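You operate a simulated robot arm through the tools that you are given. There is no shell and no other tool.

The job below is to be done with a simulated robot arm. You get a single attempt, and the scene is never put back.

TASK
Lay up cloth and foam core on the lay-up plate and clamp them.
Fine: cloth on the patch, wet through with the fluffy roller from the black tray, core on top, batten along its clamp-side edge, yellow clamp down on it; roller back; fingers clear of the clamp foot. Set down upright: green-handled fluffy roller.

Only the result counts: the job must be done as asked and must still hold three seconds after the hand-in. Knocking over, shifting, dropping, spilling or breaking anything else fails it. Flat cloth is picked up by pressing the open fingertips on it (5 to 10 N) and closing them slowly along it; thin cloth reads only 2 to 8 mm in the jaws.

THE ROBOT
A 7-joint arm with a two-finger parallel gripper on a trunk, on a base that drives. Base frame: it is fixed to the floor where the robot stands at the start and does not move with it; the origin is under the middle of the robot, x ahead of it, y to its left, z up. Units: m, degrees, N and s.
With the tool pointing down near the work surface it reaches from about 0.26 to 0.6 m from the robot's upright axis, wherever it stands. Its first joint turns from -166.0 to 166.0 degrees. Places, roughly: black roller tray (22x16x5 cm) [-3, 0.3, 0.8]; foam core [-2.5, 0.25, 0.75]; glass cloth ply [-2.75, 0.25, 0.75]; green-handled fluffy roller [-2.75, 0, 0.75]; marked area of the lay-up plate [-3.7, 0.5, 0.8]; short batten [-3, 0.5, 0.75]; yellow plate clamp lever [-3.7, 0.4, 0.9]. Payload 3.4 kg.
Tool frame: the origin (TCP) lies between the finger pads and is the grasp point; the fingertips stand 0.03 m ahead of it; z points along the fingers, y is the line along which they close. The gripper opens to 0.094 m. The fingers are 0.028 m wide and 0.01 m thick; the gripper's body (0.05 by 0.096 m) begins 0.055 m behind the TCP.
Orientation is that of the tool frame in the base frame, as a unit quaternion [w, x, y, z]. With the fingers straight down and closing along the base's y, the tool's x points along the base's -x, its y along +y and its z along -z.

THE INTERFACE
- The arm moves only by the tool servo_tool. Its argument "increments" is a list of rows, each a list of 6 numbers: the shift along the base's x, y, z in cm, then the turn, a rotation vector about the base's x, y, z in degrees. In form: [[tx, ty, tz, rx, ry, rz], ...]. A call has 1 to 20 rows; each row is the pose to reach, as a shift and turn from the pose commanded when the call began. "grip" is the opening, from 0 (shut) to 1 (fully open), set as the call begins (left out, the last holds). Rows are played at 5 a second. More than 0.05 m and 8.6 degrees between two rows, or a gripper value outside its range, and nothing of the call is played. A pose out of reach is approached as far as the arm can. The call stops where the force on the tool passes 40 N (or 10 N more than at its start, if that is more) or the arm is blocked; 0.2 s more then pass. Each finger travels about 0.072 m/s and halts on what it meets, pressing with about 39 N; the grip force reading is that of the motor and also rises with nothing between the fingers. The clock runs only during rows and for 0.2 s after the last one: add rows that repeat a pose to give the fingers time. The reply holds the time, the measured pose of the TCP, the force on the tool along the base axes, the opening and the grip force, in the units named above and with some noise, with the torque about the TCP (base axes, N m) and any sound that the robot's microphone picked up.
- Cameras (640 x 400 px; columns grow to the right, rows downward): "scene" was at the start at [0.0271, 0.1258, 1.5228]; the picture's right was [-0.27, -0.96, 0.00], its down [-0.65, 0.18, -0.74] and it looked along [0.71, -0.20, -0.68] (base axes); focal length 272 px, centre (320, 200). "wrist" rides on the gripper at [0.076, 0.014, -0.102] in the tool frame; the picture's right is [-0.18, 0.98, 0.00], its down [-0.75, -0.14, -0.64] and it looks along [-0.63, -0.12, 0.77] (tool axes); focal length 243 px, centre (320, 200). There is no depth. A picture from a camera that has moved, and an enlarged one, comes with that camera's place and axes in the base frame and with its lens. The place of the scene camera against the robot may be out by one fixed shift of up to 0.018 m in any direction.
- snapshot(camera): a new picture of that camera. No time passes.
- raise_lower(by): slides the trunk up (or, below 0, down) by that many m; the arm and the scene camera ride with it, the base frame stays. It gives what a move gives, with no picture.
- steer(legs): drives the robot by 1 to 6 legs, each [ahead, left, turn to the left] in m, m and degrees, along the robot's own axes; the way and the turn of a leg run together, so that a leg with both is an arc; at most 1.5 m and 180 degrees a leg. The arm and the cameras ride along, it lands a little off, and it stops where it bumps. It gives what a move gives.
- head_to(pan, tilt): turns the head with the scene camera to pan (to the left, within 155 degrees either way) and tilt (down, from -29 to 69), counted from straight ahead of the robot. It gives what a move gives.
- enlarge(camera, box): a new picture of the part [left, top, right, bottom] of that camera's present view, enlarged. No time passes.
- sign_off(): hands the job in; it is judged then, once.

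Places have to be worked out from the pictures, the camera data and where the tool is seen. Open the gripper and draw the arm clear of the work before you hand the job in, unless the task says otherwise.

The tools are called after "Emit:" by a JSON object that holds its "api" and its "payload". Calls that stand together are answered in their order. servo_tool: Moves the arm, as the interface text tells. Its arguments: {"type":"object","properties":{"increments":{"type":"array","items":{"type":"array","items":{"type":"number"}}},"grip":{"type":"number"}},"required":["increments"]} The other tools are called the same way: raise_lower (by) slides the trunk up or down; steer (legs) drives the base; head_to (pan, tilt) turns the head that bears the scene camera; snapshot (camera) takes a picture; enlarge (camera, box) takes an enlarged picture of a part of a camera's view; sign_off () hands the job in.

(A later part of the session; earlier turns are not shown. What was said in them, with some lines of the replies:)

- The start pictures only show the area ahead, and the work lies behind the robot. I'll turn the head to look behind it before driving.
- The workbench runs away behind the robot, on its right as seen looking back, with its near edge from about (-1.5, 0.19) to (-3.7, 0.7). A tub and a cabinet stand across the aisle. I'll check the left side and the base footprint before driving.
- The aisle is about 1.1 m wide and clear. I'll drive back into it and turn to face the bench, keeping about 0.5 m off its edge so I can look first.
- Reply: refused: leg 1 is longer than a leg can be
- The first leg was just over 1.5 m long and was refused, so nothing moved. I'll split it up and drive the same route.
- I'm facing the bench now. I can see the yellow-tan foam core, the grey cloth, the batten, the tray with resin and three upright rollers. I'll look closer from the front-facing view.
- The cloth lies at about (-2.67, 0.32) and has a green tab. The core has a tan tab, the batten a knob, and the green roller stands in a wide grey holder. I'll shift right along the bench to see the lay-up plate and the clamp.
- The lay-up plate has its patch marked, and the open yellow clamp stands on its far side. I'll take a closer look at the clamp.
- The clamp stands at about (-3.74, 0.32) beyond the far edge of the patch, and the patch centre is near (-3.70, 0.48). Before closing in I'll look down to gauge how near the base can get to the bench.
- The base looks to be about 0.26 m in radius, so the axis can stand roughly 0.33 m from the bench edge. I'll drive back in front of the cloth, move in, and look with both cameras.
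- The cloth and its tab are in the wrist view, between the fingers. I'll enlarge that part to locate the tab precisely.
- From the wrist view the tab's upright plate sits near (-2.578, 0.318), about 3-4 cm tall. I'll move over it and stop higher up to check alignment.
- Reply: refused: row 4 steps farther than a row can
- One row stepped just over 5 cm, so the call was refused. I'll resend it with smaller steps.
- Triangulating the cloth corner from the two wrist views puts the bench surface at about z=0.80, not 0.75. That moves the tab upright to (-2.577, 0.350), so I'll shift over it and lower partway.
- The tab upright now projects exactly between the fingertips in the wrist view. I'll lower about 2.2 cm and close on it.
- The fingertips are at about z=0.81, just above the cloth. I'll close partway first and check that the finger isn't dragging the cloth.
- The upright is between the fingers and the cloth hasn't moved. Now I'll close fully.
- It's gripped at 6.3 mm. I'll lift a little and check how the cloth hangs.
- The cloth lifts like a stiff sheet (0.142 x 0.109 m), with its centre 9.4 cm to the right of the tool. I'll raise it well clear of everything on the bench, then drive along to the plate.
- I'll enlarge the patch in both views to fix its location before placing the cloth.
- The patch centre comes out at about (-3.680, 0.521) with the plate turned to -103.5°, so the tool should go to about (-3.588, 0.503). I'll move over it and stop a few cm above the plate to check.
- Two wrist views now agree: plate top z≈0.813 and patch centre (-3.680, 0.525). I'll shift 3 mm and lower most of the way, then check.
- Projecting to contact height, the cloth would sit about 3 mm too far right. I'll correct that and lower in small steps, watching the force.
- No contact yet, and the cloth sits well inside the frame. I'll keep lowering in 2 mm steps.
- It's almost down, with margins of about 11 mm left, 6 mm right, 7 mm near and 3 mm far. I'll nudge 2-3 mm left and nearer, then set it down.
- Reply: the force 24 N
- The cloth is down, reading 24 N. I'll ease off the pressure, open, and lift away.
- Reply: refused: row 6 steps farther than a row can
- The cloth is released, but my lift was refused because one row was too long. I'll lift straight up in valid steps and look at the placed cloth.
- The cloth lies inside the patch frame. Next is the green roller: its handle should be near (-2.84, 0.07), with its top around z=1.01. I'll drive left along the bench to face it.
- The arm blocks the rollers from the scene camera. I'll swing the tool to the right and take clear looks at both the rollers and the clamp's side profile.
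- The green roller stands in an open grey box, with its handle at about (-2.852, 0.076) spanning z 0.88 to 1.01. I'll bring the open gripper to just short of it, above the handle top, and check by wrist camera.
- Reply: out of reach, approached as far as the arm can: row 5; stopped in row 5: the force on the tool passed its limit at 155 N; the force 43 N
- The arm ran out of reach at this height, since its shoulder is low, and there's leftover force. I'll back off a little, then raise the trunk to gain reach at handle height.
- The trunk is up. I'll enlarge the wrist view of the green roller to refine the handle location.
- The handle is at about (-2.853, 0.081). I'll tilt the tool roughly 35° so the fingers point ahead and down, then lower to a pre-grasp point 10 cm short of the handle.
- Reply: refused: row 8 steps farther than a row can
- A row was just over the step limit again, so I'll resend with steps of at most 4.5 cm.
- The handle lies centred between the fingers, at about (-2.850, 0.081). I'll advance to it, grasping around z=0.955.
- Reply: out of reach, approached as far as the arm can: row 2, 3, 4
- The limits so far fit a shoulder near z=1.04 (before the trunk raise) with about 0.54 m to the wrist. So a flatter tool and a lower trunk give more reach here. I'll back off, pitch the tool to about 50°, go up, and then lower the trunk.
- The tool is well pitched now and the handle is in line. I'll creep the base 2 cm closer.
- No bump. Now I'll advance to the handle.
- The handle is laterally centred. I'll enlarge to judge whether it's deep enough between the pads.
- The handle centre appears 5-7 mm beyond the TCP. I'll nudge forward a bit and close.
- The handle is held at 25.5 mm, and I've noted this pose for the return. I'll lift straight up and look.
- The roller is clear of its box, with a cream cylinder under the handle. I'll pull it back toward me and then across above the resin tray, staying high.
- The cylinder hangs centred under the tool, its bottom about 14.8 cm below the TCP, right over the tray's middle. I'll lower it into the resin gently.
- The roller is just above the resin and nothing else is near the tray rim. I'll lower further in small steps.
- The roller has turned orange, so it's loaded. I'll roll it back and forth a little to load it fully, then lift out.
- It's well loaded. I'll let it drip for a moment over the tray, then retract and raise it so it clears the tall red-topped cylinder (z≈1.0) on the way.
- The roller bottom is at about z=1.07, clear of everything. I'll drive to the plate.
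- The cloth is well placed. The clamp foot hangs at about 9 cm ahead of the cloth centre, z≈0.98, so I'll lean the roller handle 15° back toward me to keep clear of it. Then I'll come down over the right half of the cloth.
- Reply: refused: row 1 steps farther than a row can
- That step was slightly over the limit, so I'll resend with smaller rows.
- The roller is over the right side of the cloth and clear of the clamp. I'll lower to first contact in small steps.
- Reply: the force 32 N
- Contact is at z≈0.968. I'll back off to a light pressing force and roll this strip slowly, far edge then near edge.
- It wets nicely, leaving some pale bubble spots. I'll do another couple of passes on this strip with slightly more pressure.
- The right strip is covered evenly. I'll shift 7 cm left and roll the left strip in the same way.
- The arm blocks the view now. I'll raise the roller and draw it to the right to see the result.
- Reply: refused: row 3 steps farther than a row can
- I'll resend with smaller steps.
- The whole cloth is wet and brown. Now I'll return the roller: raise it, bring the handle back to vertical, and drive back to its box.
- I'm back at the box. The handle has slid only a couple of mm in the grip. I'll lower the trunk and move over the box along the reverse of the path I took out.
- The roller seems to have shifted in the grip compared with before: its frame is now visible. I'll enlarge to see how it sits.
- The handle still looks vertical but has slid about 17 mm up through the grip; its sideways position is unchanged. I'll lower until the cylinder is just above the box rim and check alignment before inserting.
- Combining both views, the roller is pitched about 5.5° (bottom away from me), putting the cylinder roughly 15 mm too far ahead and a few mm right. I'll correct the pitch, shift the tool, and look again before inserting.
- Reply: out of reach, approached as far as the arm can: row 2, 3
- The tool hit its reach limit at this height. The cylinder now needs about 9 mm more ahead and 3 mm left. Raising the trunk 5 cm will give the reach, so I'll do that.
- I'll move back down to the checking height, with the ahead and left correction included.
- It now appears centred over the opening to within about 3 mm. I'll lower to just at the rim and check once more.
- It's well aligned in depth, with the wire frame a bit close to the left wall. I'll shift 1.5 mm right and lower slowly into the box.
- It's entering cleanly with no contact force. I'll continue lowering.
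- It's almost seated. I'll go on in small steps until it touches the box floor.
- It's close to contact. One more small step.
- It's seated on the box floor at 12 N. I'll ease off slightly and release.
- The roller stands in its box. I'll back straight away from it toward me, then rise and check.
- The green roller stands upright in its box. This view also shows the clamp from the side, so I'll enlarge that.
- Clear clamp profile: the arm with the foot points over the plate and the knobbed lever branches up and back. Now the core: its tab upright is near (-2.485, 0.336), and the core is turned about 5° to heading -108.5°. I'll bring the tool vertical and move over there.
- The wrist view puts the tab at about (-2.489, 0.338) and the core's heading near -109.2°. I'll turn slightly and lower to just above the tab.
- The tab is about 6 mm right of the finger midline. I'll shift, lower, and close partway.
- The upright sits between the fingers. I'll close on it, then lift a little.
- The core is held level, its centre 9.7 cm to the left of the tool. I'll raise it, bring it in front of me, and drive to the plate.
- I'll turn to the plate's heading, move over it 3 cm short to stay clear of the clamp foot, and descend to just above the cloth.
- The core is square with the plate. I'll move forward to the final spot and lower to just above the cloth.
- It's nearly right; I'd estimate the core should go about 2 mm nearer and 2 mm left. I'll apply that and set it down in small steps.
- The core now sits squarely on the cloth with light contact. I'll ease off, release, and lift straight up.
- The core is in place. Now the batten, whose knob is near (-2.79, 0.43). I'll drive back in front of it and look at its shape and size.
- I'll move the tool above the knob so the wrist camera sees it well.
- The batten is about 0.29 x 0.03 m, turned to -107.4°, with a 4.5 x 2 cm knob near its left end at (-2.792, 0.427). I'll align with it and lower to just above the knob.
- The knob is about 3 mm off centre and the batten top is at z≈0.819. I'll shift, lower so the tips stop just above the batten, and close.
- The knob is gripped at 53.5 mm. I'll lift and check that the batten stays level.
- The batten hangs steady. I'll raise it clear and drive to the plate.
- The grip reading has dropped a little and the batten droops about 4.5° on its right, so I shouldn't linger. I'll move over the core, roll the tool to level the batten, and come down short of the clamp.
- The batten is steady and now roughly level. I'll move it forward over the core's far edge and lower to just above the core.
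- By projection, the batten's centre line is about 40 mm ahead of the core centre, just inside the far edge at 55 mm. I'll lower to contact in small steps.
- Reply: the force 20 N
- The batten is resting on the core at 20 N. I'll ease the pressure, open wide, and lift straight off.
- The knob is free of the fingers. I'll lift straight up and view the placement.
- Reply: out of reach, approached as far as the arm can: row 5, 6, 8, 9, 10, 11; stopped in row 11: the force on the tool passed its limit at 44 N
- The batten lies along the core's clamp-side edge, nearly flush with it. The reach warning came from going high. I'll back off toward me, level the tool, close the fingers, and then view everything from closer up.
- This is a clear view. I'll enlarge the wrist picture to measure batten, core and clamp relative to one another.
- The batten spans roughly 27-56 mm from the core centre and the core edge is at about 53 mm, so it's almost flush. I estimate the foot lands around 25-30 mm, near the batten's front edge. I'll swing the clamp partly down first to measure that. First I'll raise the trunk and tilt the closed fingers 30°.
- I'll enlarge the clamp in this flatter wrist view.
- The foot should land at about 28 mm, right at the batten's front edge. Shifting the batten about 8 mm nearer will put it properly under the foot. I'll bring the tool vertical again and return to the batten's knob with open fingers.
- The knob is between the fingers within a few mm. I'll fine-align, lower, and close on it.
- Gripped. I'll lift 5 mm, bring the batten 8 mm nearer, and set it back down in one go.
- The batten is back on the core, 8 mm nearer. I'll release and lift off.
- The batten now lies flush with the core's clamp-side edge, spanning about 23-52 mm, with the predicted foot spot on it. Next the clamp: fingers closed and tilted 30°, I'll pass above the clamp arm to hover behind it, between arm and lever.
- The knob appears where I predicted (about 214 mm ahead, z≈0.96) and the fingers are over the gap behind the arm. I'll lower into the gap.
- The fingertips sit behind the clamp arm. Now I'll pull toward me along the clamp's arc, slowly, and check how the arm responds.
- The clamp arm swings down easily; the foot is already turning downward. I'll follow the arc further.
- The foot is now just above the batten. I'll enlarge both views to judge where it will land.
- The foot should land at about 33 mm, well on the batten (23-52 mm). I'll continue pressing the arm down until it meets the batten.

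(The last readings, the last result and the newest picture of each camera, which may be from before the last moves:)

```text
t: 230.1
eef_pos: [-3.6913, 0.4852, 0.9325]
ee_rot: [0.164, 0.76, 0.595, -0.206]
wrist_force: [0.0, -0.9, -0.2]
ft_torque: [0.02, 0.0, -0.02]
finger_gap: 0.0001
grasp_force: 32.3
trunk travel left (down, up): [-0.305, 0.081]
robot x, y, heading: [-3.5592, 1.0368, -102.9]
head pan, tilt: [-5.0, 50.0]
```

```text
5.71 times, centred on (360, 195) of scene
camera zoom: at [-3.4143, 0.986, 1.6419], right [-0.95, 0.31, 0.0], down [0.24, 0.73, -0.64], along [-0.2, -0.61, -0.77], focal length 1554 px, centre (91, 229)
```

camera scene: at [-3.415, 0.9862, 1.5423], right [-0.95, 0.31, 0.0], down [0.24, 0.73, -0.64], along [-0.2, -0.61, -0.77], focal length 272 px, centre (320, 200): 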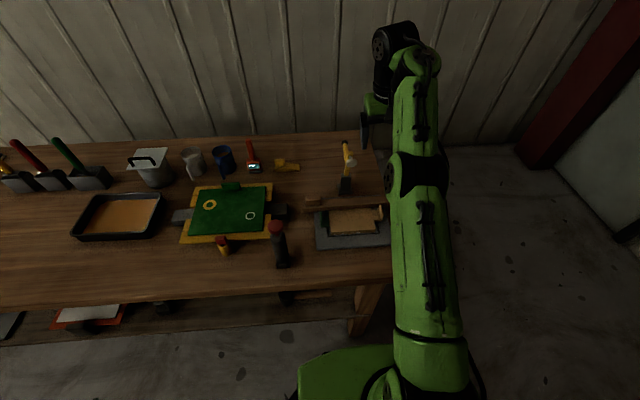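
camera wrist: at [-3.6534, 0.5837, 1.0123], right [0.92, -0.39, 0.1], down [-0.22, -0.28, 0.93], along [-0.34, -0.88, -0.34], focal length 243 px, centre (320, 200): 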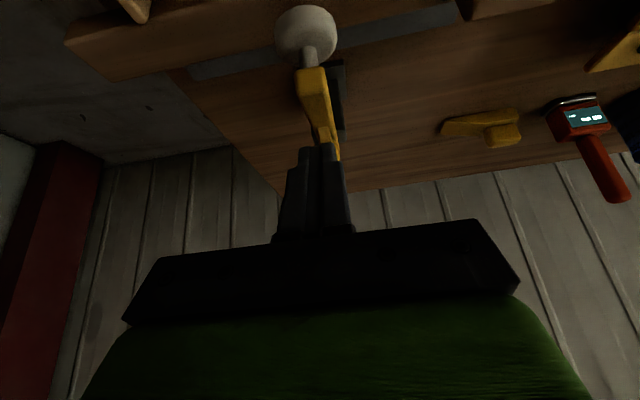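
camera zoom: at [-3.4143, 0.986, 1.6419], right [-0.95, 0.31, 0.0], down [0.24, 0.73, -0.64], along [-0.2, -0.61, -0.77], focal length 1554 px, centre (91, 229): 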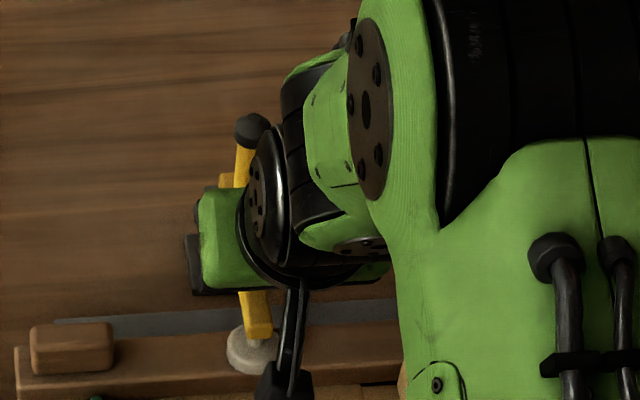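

The foot is centred right over the batten. I'll press straight down in small steps until it bears on it.

Emit:
{"api": "servo_tool", "payload": {"increments": [[0, 0, -0.4, 0, 0, 0], [0, 0, -0.8, 0, 0, 0], [0, 0, -1.2, 0, 0, 0], [0, 0, -1.2, 0, 0, 0]]}}

Emit:
{"api": "enlarge", "payload": {"camera": "wrist", "box": [230, 0, 410, 150]}}

```text
t: 231.1
eef_pos: [-3.6917, 0.4846, 0.9262]
ee_rot: [0.167, 0.759, 0.594, -0.208]
wrist_force: [0.9, -0.1, 30.9]
ft_torque: [-0.07, 0.01, -0.04]
finger_gap: 0.0
grasp_force: 32.9
trunk travel left (down, up): [-0.305, 0.081]
robot x, y, heading: [-3.5578, 1.0394, -103.0]
head pan, tilt: [-5.0, 50.0]
```

```text
2.67 times, centred on (320, 75) of wrist
camera zoom: at [-3.6498, 0.5959, 0.9747], right [0.92, -0.39, 0.1], down [-0.22, -0.27, 0.94], along [-0.34, -0.88, -0.33], focal length 647 px, centre (320, 533)
```

zoom: 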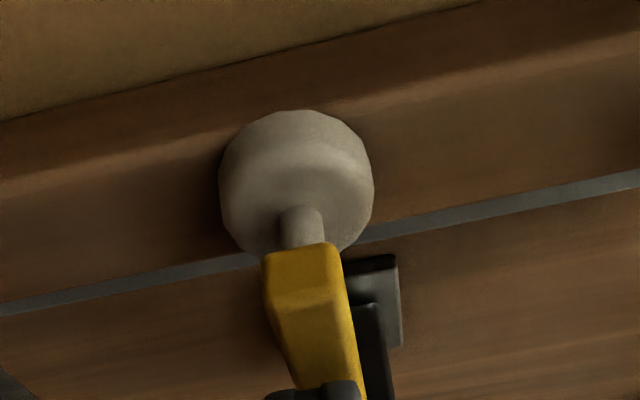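

The foot bears on the batten at 31 N. I'll press a touch more, then ease off and see whether the clamp stays down.

Emit:
{"api": "servo_tool", "payload": {"increments": [[0, 0, -0.1, 0, 0, 0], [0, 0, -0.1, 0, 0, 0], [0, 0, -0.1, 0, 0, 0]]}}

Emit:
{"api": "servo_tool", "payload": {"increments": [[0, 0, 0.5, 0, 0, 0], [0, 0, 1.5, 0, 0, 0], [0, 0, 2.5, 0, 0, 0], [0, 0, 2.5, 0, 0, 0]]}}

Emit:
{"api": "enlarge", "payload": {"camera": "wrist", "box": [230, 0, 410, 150]}}

Emit:
{"api": "enlarge", "payload": {"camera": "scene", "box": [320, 150, 400, 230]}}

```text
t: 231.9
eef_pos: [-3.6925, 0.484, 0.9256]
ee_rot: [0.167, 0.759, 0.594, -0.21]
wrist_force: [0.1, -2.4, 38.9]
ft_torque: [-0.21, 0.05, -0.08]
finger_gap: 0.0001
grasp_force: 33.1
trunk travel left (down, up): [-0.305, 0.081]
robot x, y, heading: [-3.5591, 1.0403, -102.9]
head pan, tilt: [-5.0, 50.0]
```

```text
t: 232.9
eef_pos: [-3.6918, 0.4851, 0.9444]
ee_rot: [0.162, 0.76, 0.595, -0.204]
wrist_force: [0.1, 0.2, 0.0]
ft_torque: [-0.04, 0.0, 0.0]
finger_gap: 0.0002
grasp_force: 33.6
trunk travel left (down, up): [-0.305, 0.081]
robot x, y, heading: [-3.5584, 1.0365, -103.3]
head pan, tilt: [-5.0, 50.0]
```

```text
2.67 times, centred on (320, 75) of wrist
camera zoom: at [-3.6498, 0.5962, 0.9952], right [0.92, -0.39, 0.1], down [-0.22, -0.28, 0.93], along [-0.34, -0.88, -0.35], focal length 647 px, centre (320, 533)
```

zoom: 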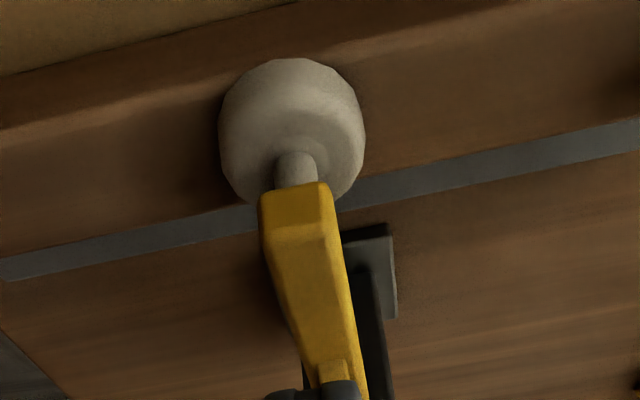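

```text
5.00 times, centred on (360, 190) of scene
camera zoom: at [-3.4144, 0.9859, 1.6418], right [-0.95, 0.31, 0.0], down [0.24, 0.73, -0.64], along [-0.2, -0.61, -0.77], focal length 1360 px, centre (120, 250)
```

zoom: 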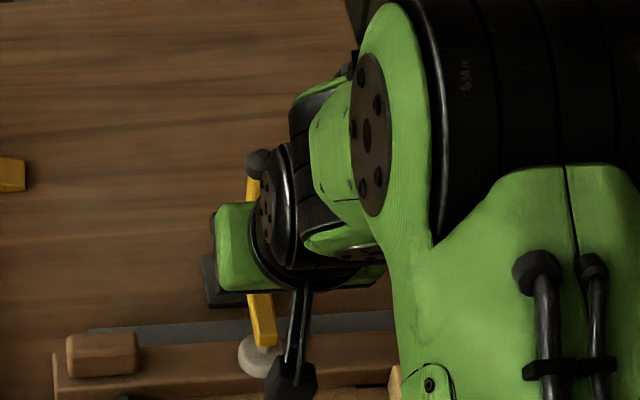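

The clamp stays down with the fingers lifted off it. I'll retreat up and toward me without touching the lever, then inspect.

Emit:
{"api": "servo_tool", "payload": {"increments": [[0.1, 0.5, 2, 0, 0, 0], [0.2, 1, 4.5, 0, 0, 0], [0.5, 2, 8, 0, 0, 0], [1, 4, 12, 0, 0, 0], [1.5, 7, 14, 0, 0, 0], [2, 11, 15, 0, 0, 0], [-1, 14, 15, 0, 0, 0], [-5, 16, 15, 0, 0, 0], [-9, 18, 15, 0, 0, 0], [-13, 20, 15, 0, 0, 0], [-16, 21, 15, 0, 0, 0], [-16, 21, 15, 0, 0, 0]]}}

Emit:
{"api": "snapshot", "payload": {"camera": "scene"}}

Emit:
{"api": "enlarge", "payload": {"camera": "scene", "box": [300, 150, 400, 250]}}

Emit:
{"api": "snapshot", "payload": {"camera": "wrist"}}

```text
t: 235.5
eef_pos: [-3.8525, 0.6958, 1.0962]
ee_rot: [0.164, 0.76, 0.595, -0.205]
wrist_force: [-0.1, 0.4, -0.8]
ft_torque: [0.04, -0.02, 0.01]
finger_gap: 0.0
grasp_force: 33.1
trunk travel left (down, up): [-0.305, 0.081]
robot x, y, heading: [-3.558, 1.0384, -103.0]
head pan, tilt: [-5.0, 50.0]
```

```text
taken
camera scene: at [-3.4137, 0.9859, 1.6418], right [-0.95, 0.31, 0.0], down [0.24, 0.73, -0.64], along [-0.2, -0.61, -0.77], focal length 272 px, centre (320, 200)
```

scene: 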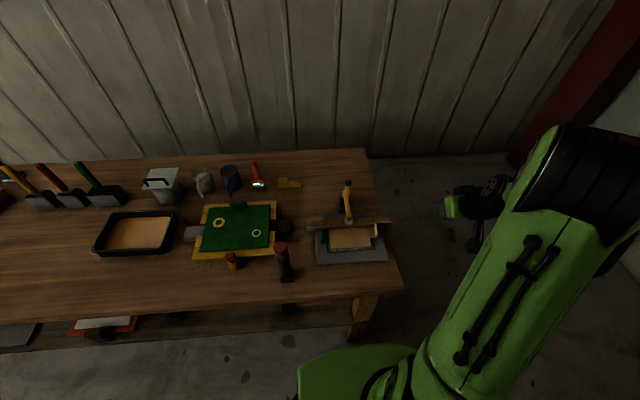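

```text
4.00 times, centred on (350, 200) of scene
camera zoom: at [-3.4137, 0.9859, 1.6418], right [-0.95, 0.31, 0.0], down [0.24, 0.73, -0.64], along [-0.2, -0.61, -0.77], focal length 1088 px, centre (200, 200)
```

zoom: 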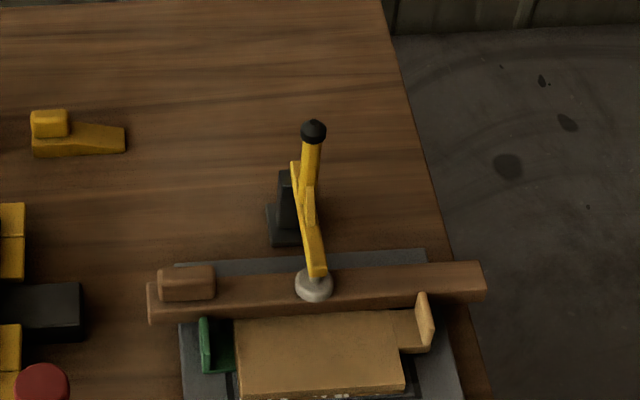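

```text
taken
camera wrist: at [-3.8098, 0.806, 1.1462], right [0.92, -0.39, 0.1], down [-0.22, -0.28, 0.93], along [-0.34, -0.88, -0.34], focal length 243 px, centre (320, 200)
```

wrist: 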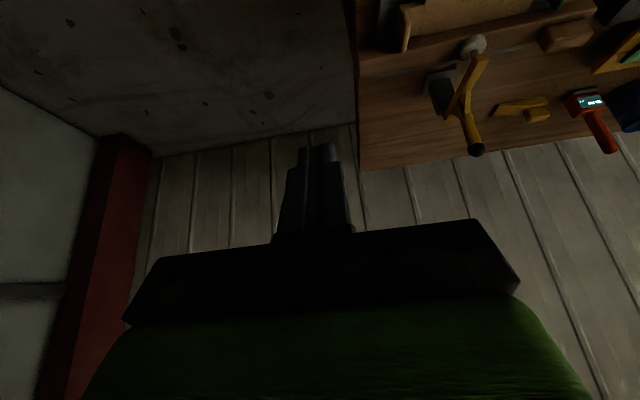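

The clamp arm is down with its foot on the batten and the lever upright. I'll open the gripper and check the lay-up and the other bench items up close.

Emit:
{"api": "servo_tool", "payload": {"increments": [[0, 0, 0, 0, 0, 0], [0, 0, 0, 0, 0, 0], [0, 0, 0, 0, 0, 0], [0, 0, 0, 0, 0, 0], [0, 0, 0, 0, 0, 0]], "grip": 1}}

Emit:
{"api": "enlarge", "payload": {"camera": "scene", "box": [300, 190, 400, 270]}}

Emit:
{"api": "enlarge", "payload": {"camera": "scene", "box": [0, 140, 310, 300]}}

Emit:
{"api": "enlarge", "payload": {"camera": "wrist", "box": [360, 0, 600, 170]}}

```text
t: 236.7
eef_pos: [-3.8527, 0.6955, 1.0955]
ee_rot: [0.163, 0.76, 0.595, -0.206]
wrist_force: [0.9, 0.2, -0.4]
ft_torque: [-0.02, 0.03, -0.05]
finger_gap: 0.0938
grasp_force: 0.1
trunk travel left (down, up): [-0.305, 0.081]
robot x, y, heading: [-3.5591, 1.0387, -102.7]
head pan, tilt: [-5.0, 50.0]
```

```text
5.00 times, centred on (350, 230) of scene
camera zoom: at [-3.4144, 0.986, 1.6419], right [-0.95, 0.31, 0.0], down [0.24, 0.73, -0.64], along [-0.2, -0.61, -0.77], focal length 1360 px, centre (170, 50)
```

zoom: 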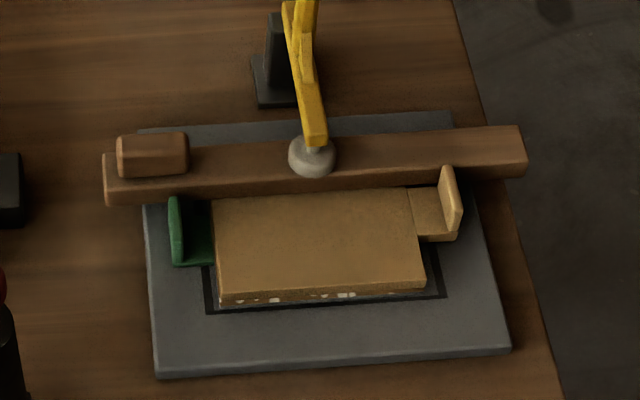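

```text
2.06 times, centred on (155, 220) of scene
camera zoom: at [-3.4144, 0.986, 1.6419], right [-0.95, 0.31, 0.0], down [0.24, 0.73, -0.64], along [-0.2, -0.61, -0.77], focal length 561 px, centre (661, 159)
```

zoom: 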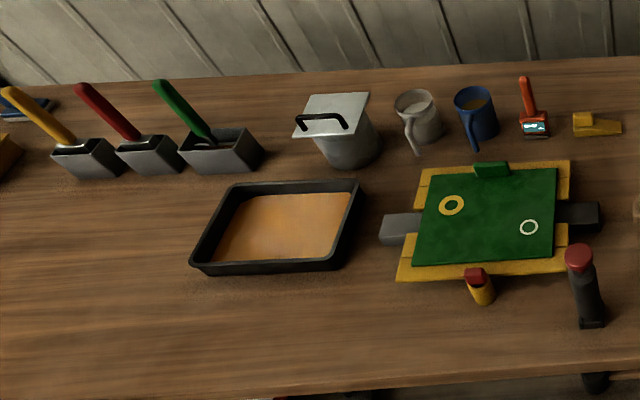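

```text
2.35 times, centred on (480, 85) of wrist
camera zoom: at [-3.81, 0.8059, 1.1461], right [0.92, -0.39, 0.1], down [-0.22, -0.28, 0.93], along [-0.34, -0.88, -0.34], focal length 571 px, centre (-56, 471)
```

zoom: 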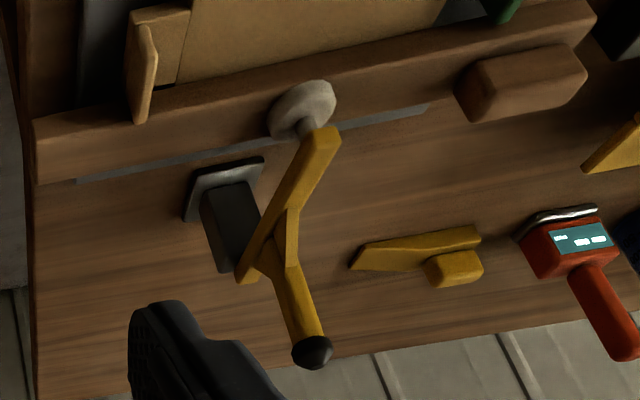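

Everything checks out: the cloth is wet on the patch with the core on top, and the batten runs along the clamp-side edge with the clamp foot down on it. The green roller is upright in its box, and the other bench items I can see look undisturbed. The gripper is open and well clear, so I'm handing the job in.

Emit:
{"api": "sign_off", "payload": {}}

```text
The job is handed in.
```

I finished the lay-up and handed the job in; no result came back, so I can't say whether it passed.

- **Cloth:** it lies inside the marked patch and the fluffy roller wet the whole surface. Small pale bubble spots remained, and a second rolling pass on the first half did not remove them.
- **Core:** it sits on the cloth, about 5 mm further toward the clamp than the cloth is.
- **Batten:** it lies flush with the core's clamp-side edge, to within about 1 mm. I moved it once after placing it so the clamp foot would land squarely on it.
- **Clamp:** the foot is down on the batten and stayed there for about 4 seconds after I let go. I pressed it to about 39 N but felt and heard no click, so I don't know if it locks or simply rests closed.
- **Roller:** it is upright, back in its own box. It slipped and tilted slightly in the grip on the way back, and I straightened it before putting it in.
- **Other items:** the last pictures show nothing else on the bench knocked over or visibly moved.

The gripper is open and clear of the clamp foot.
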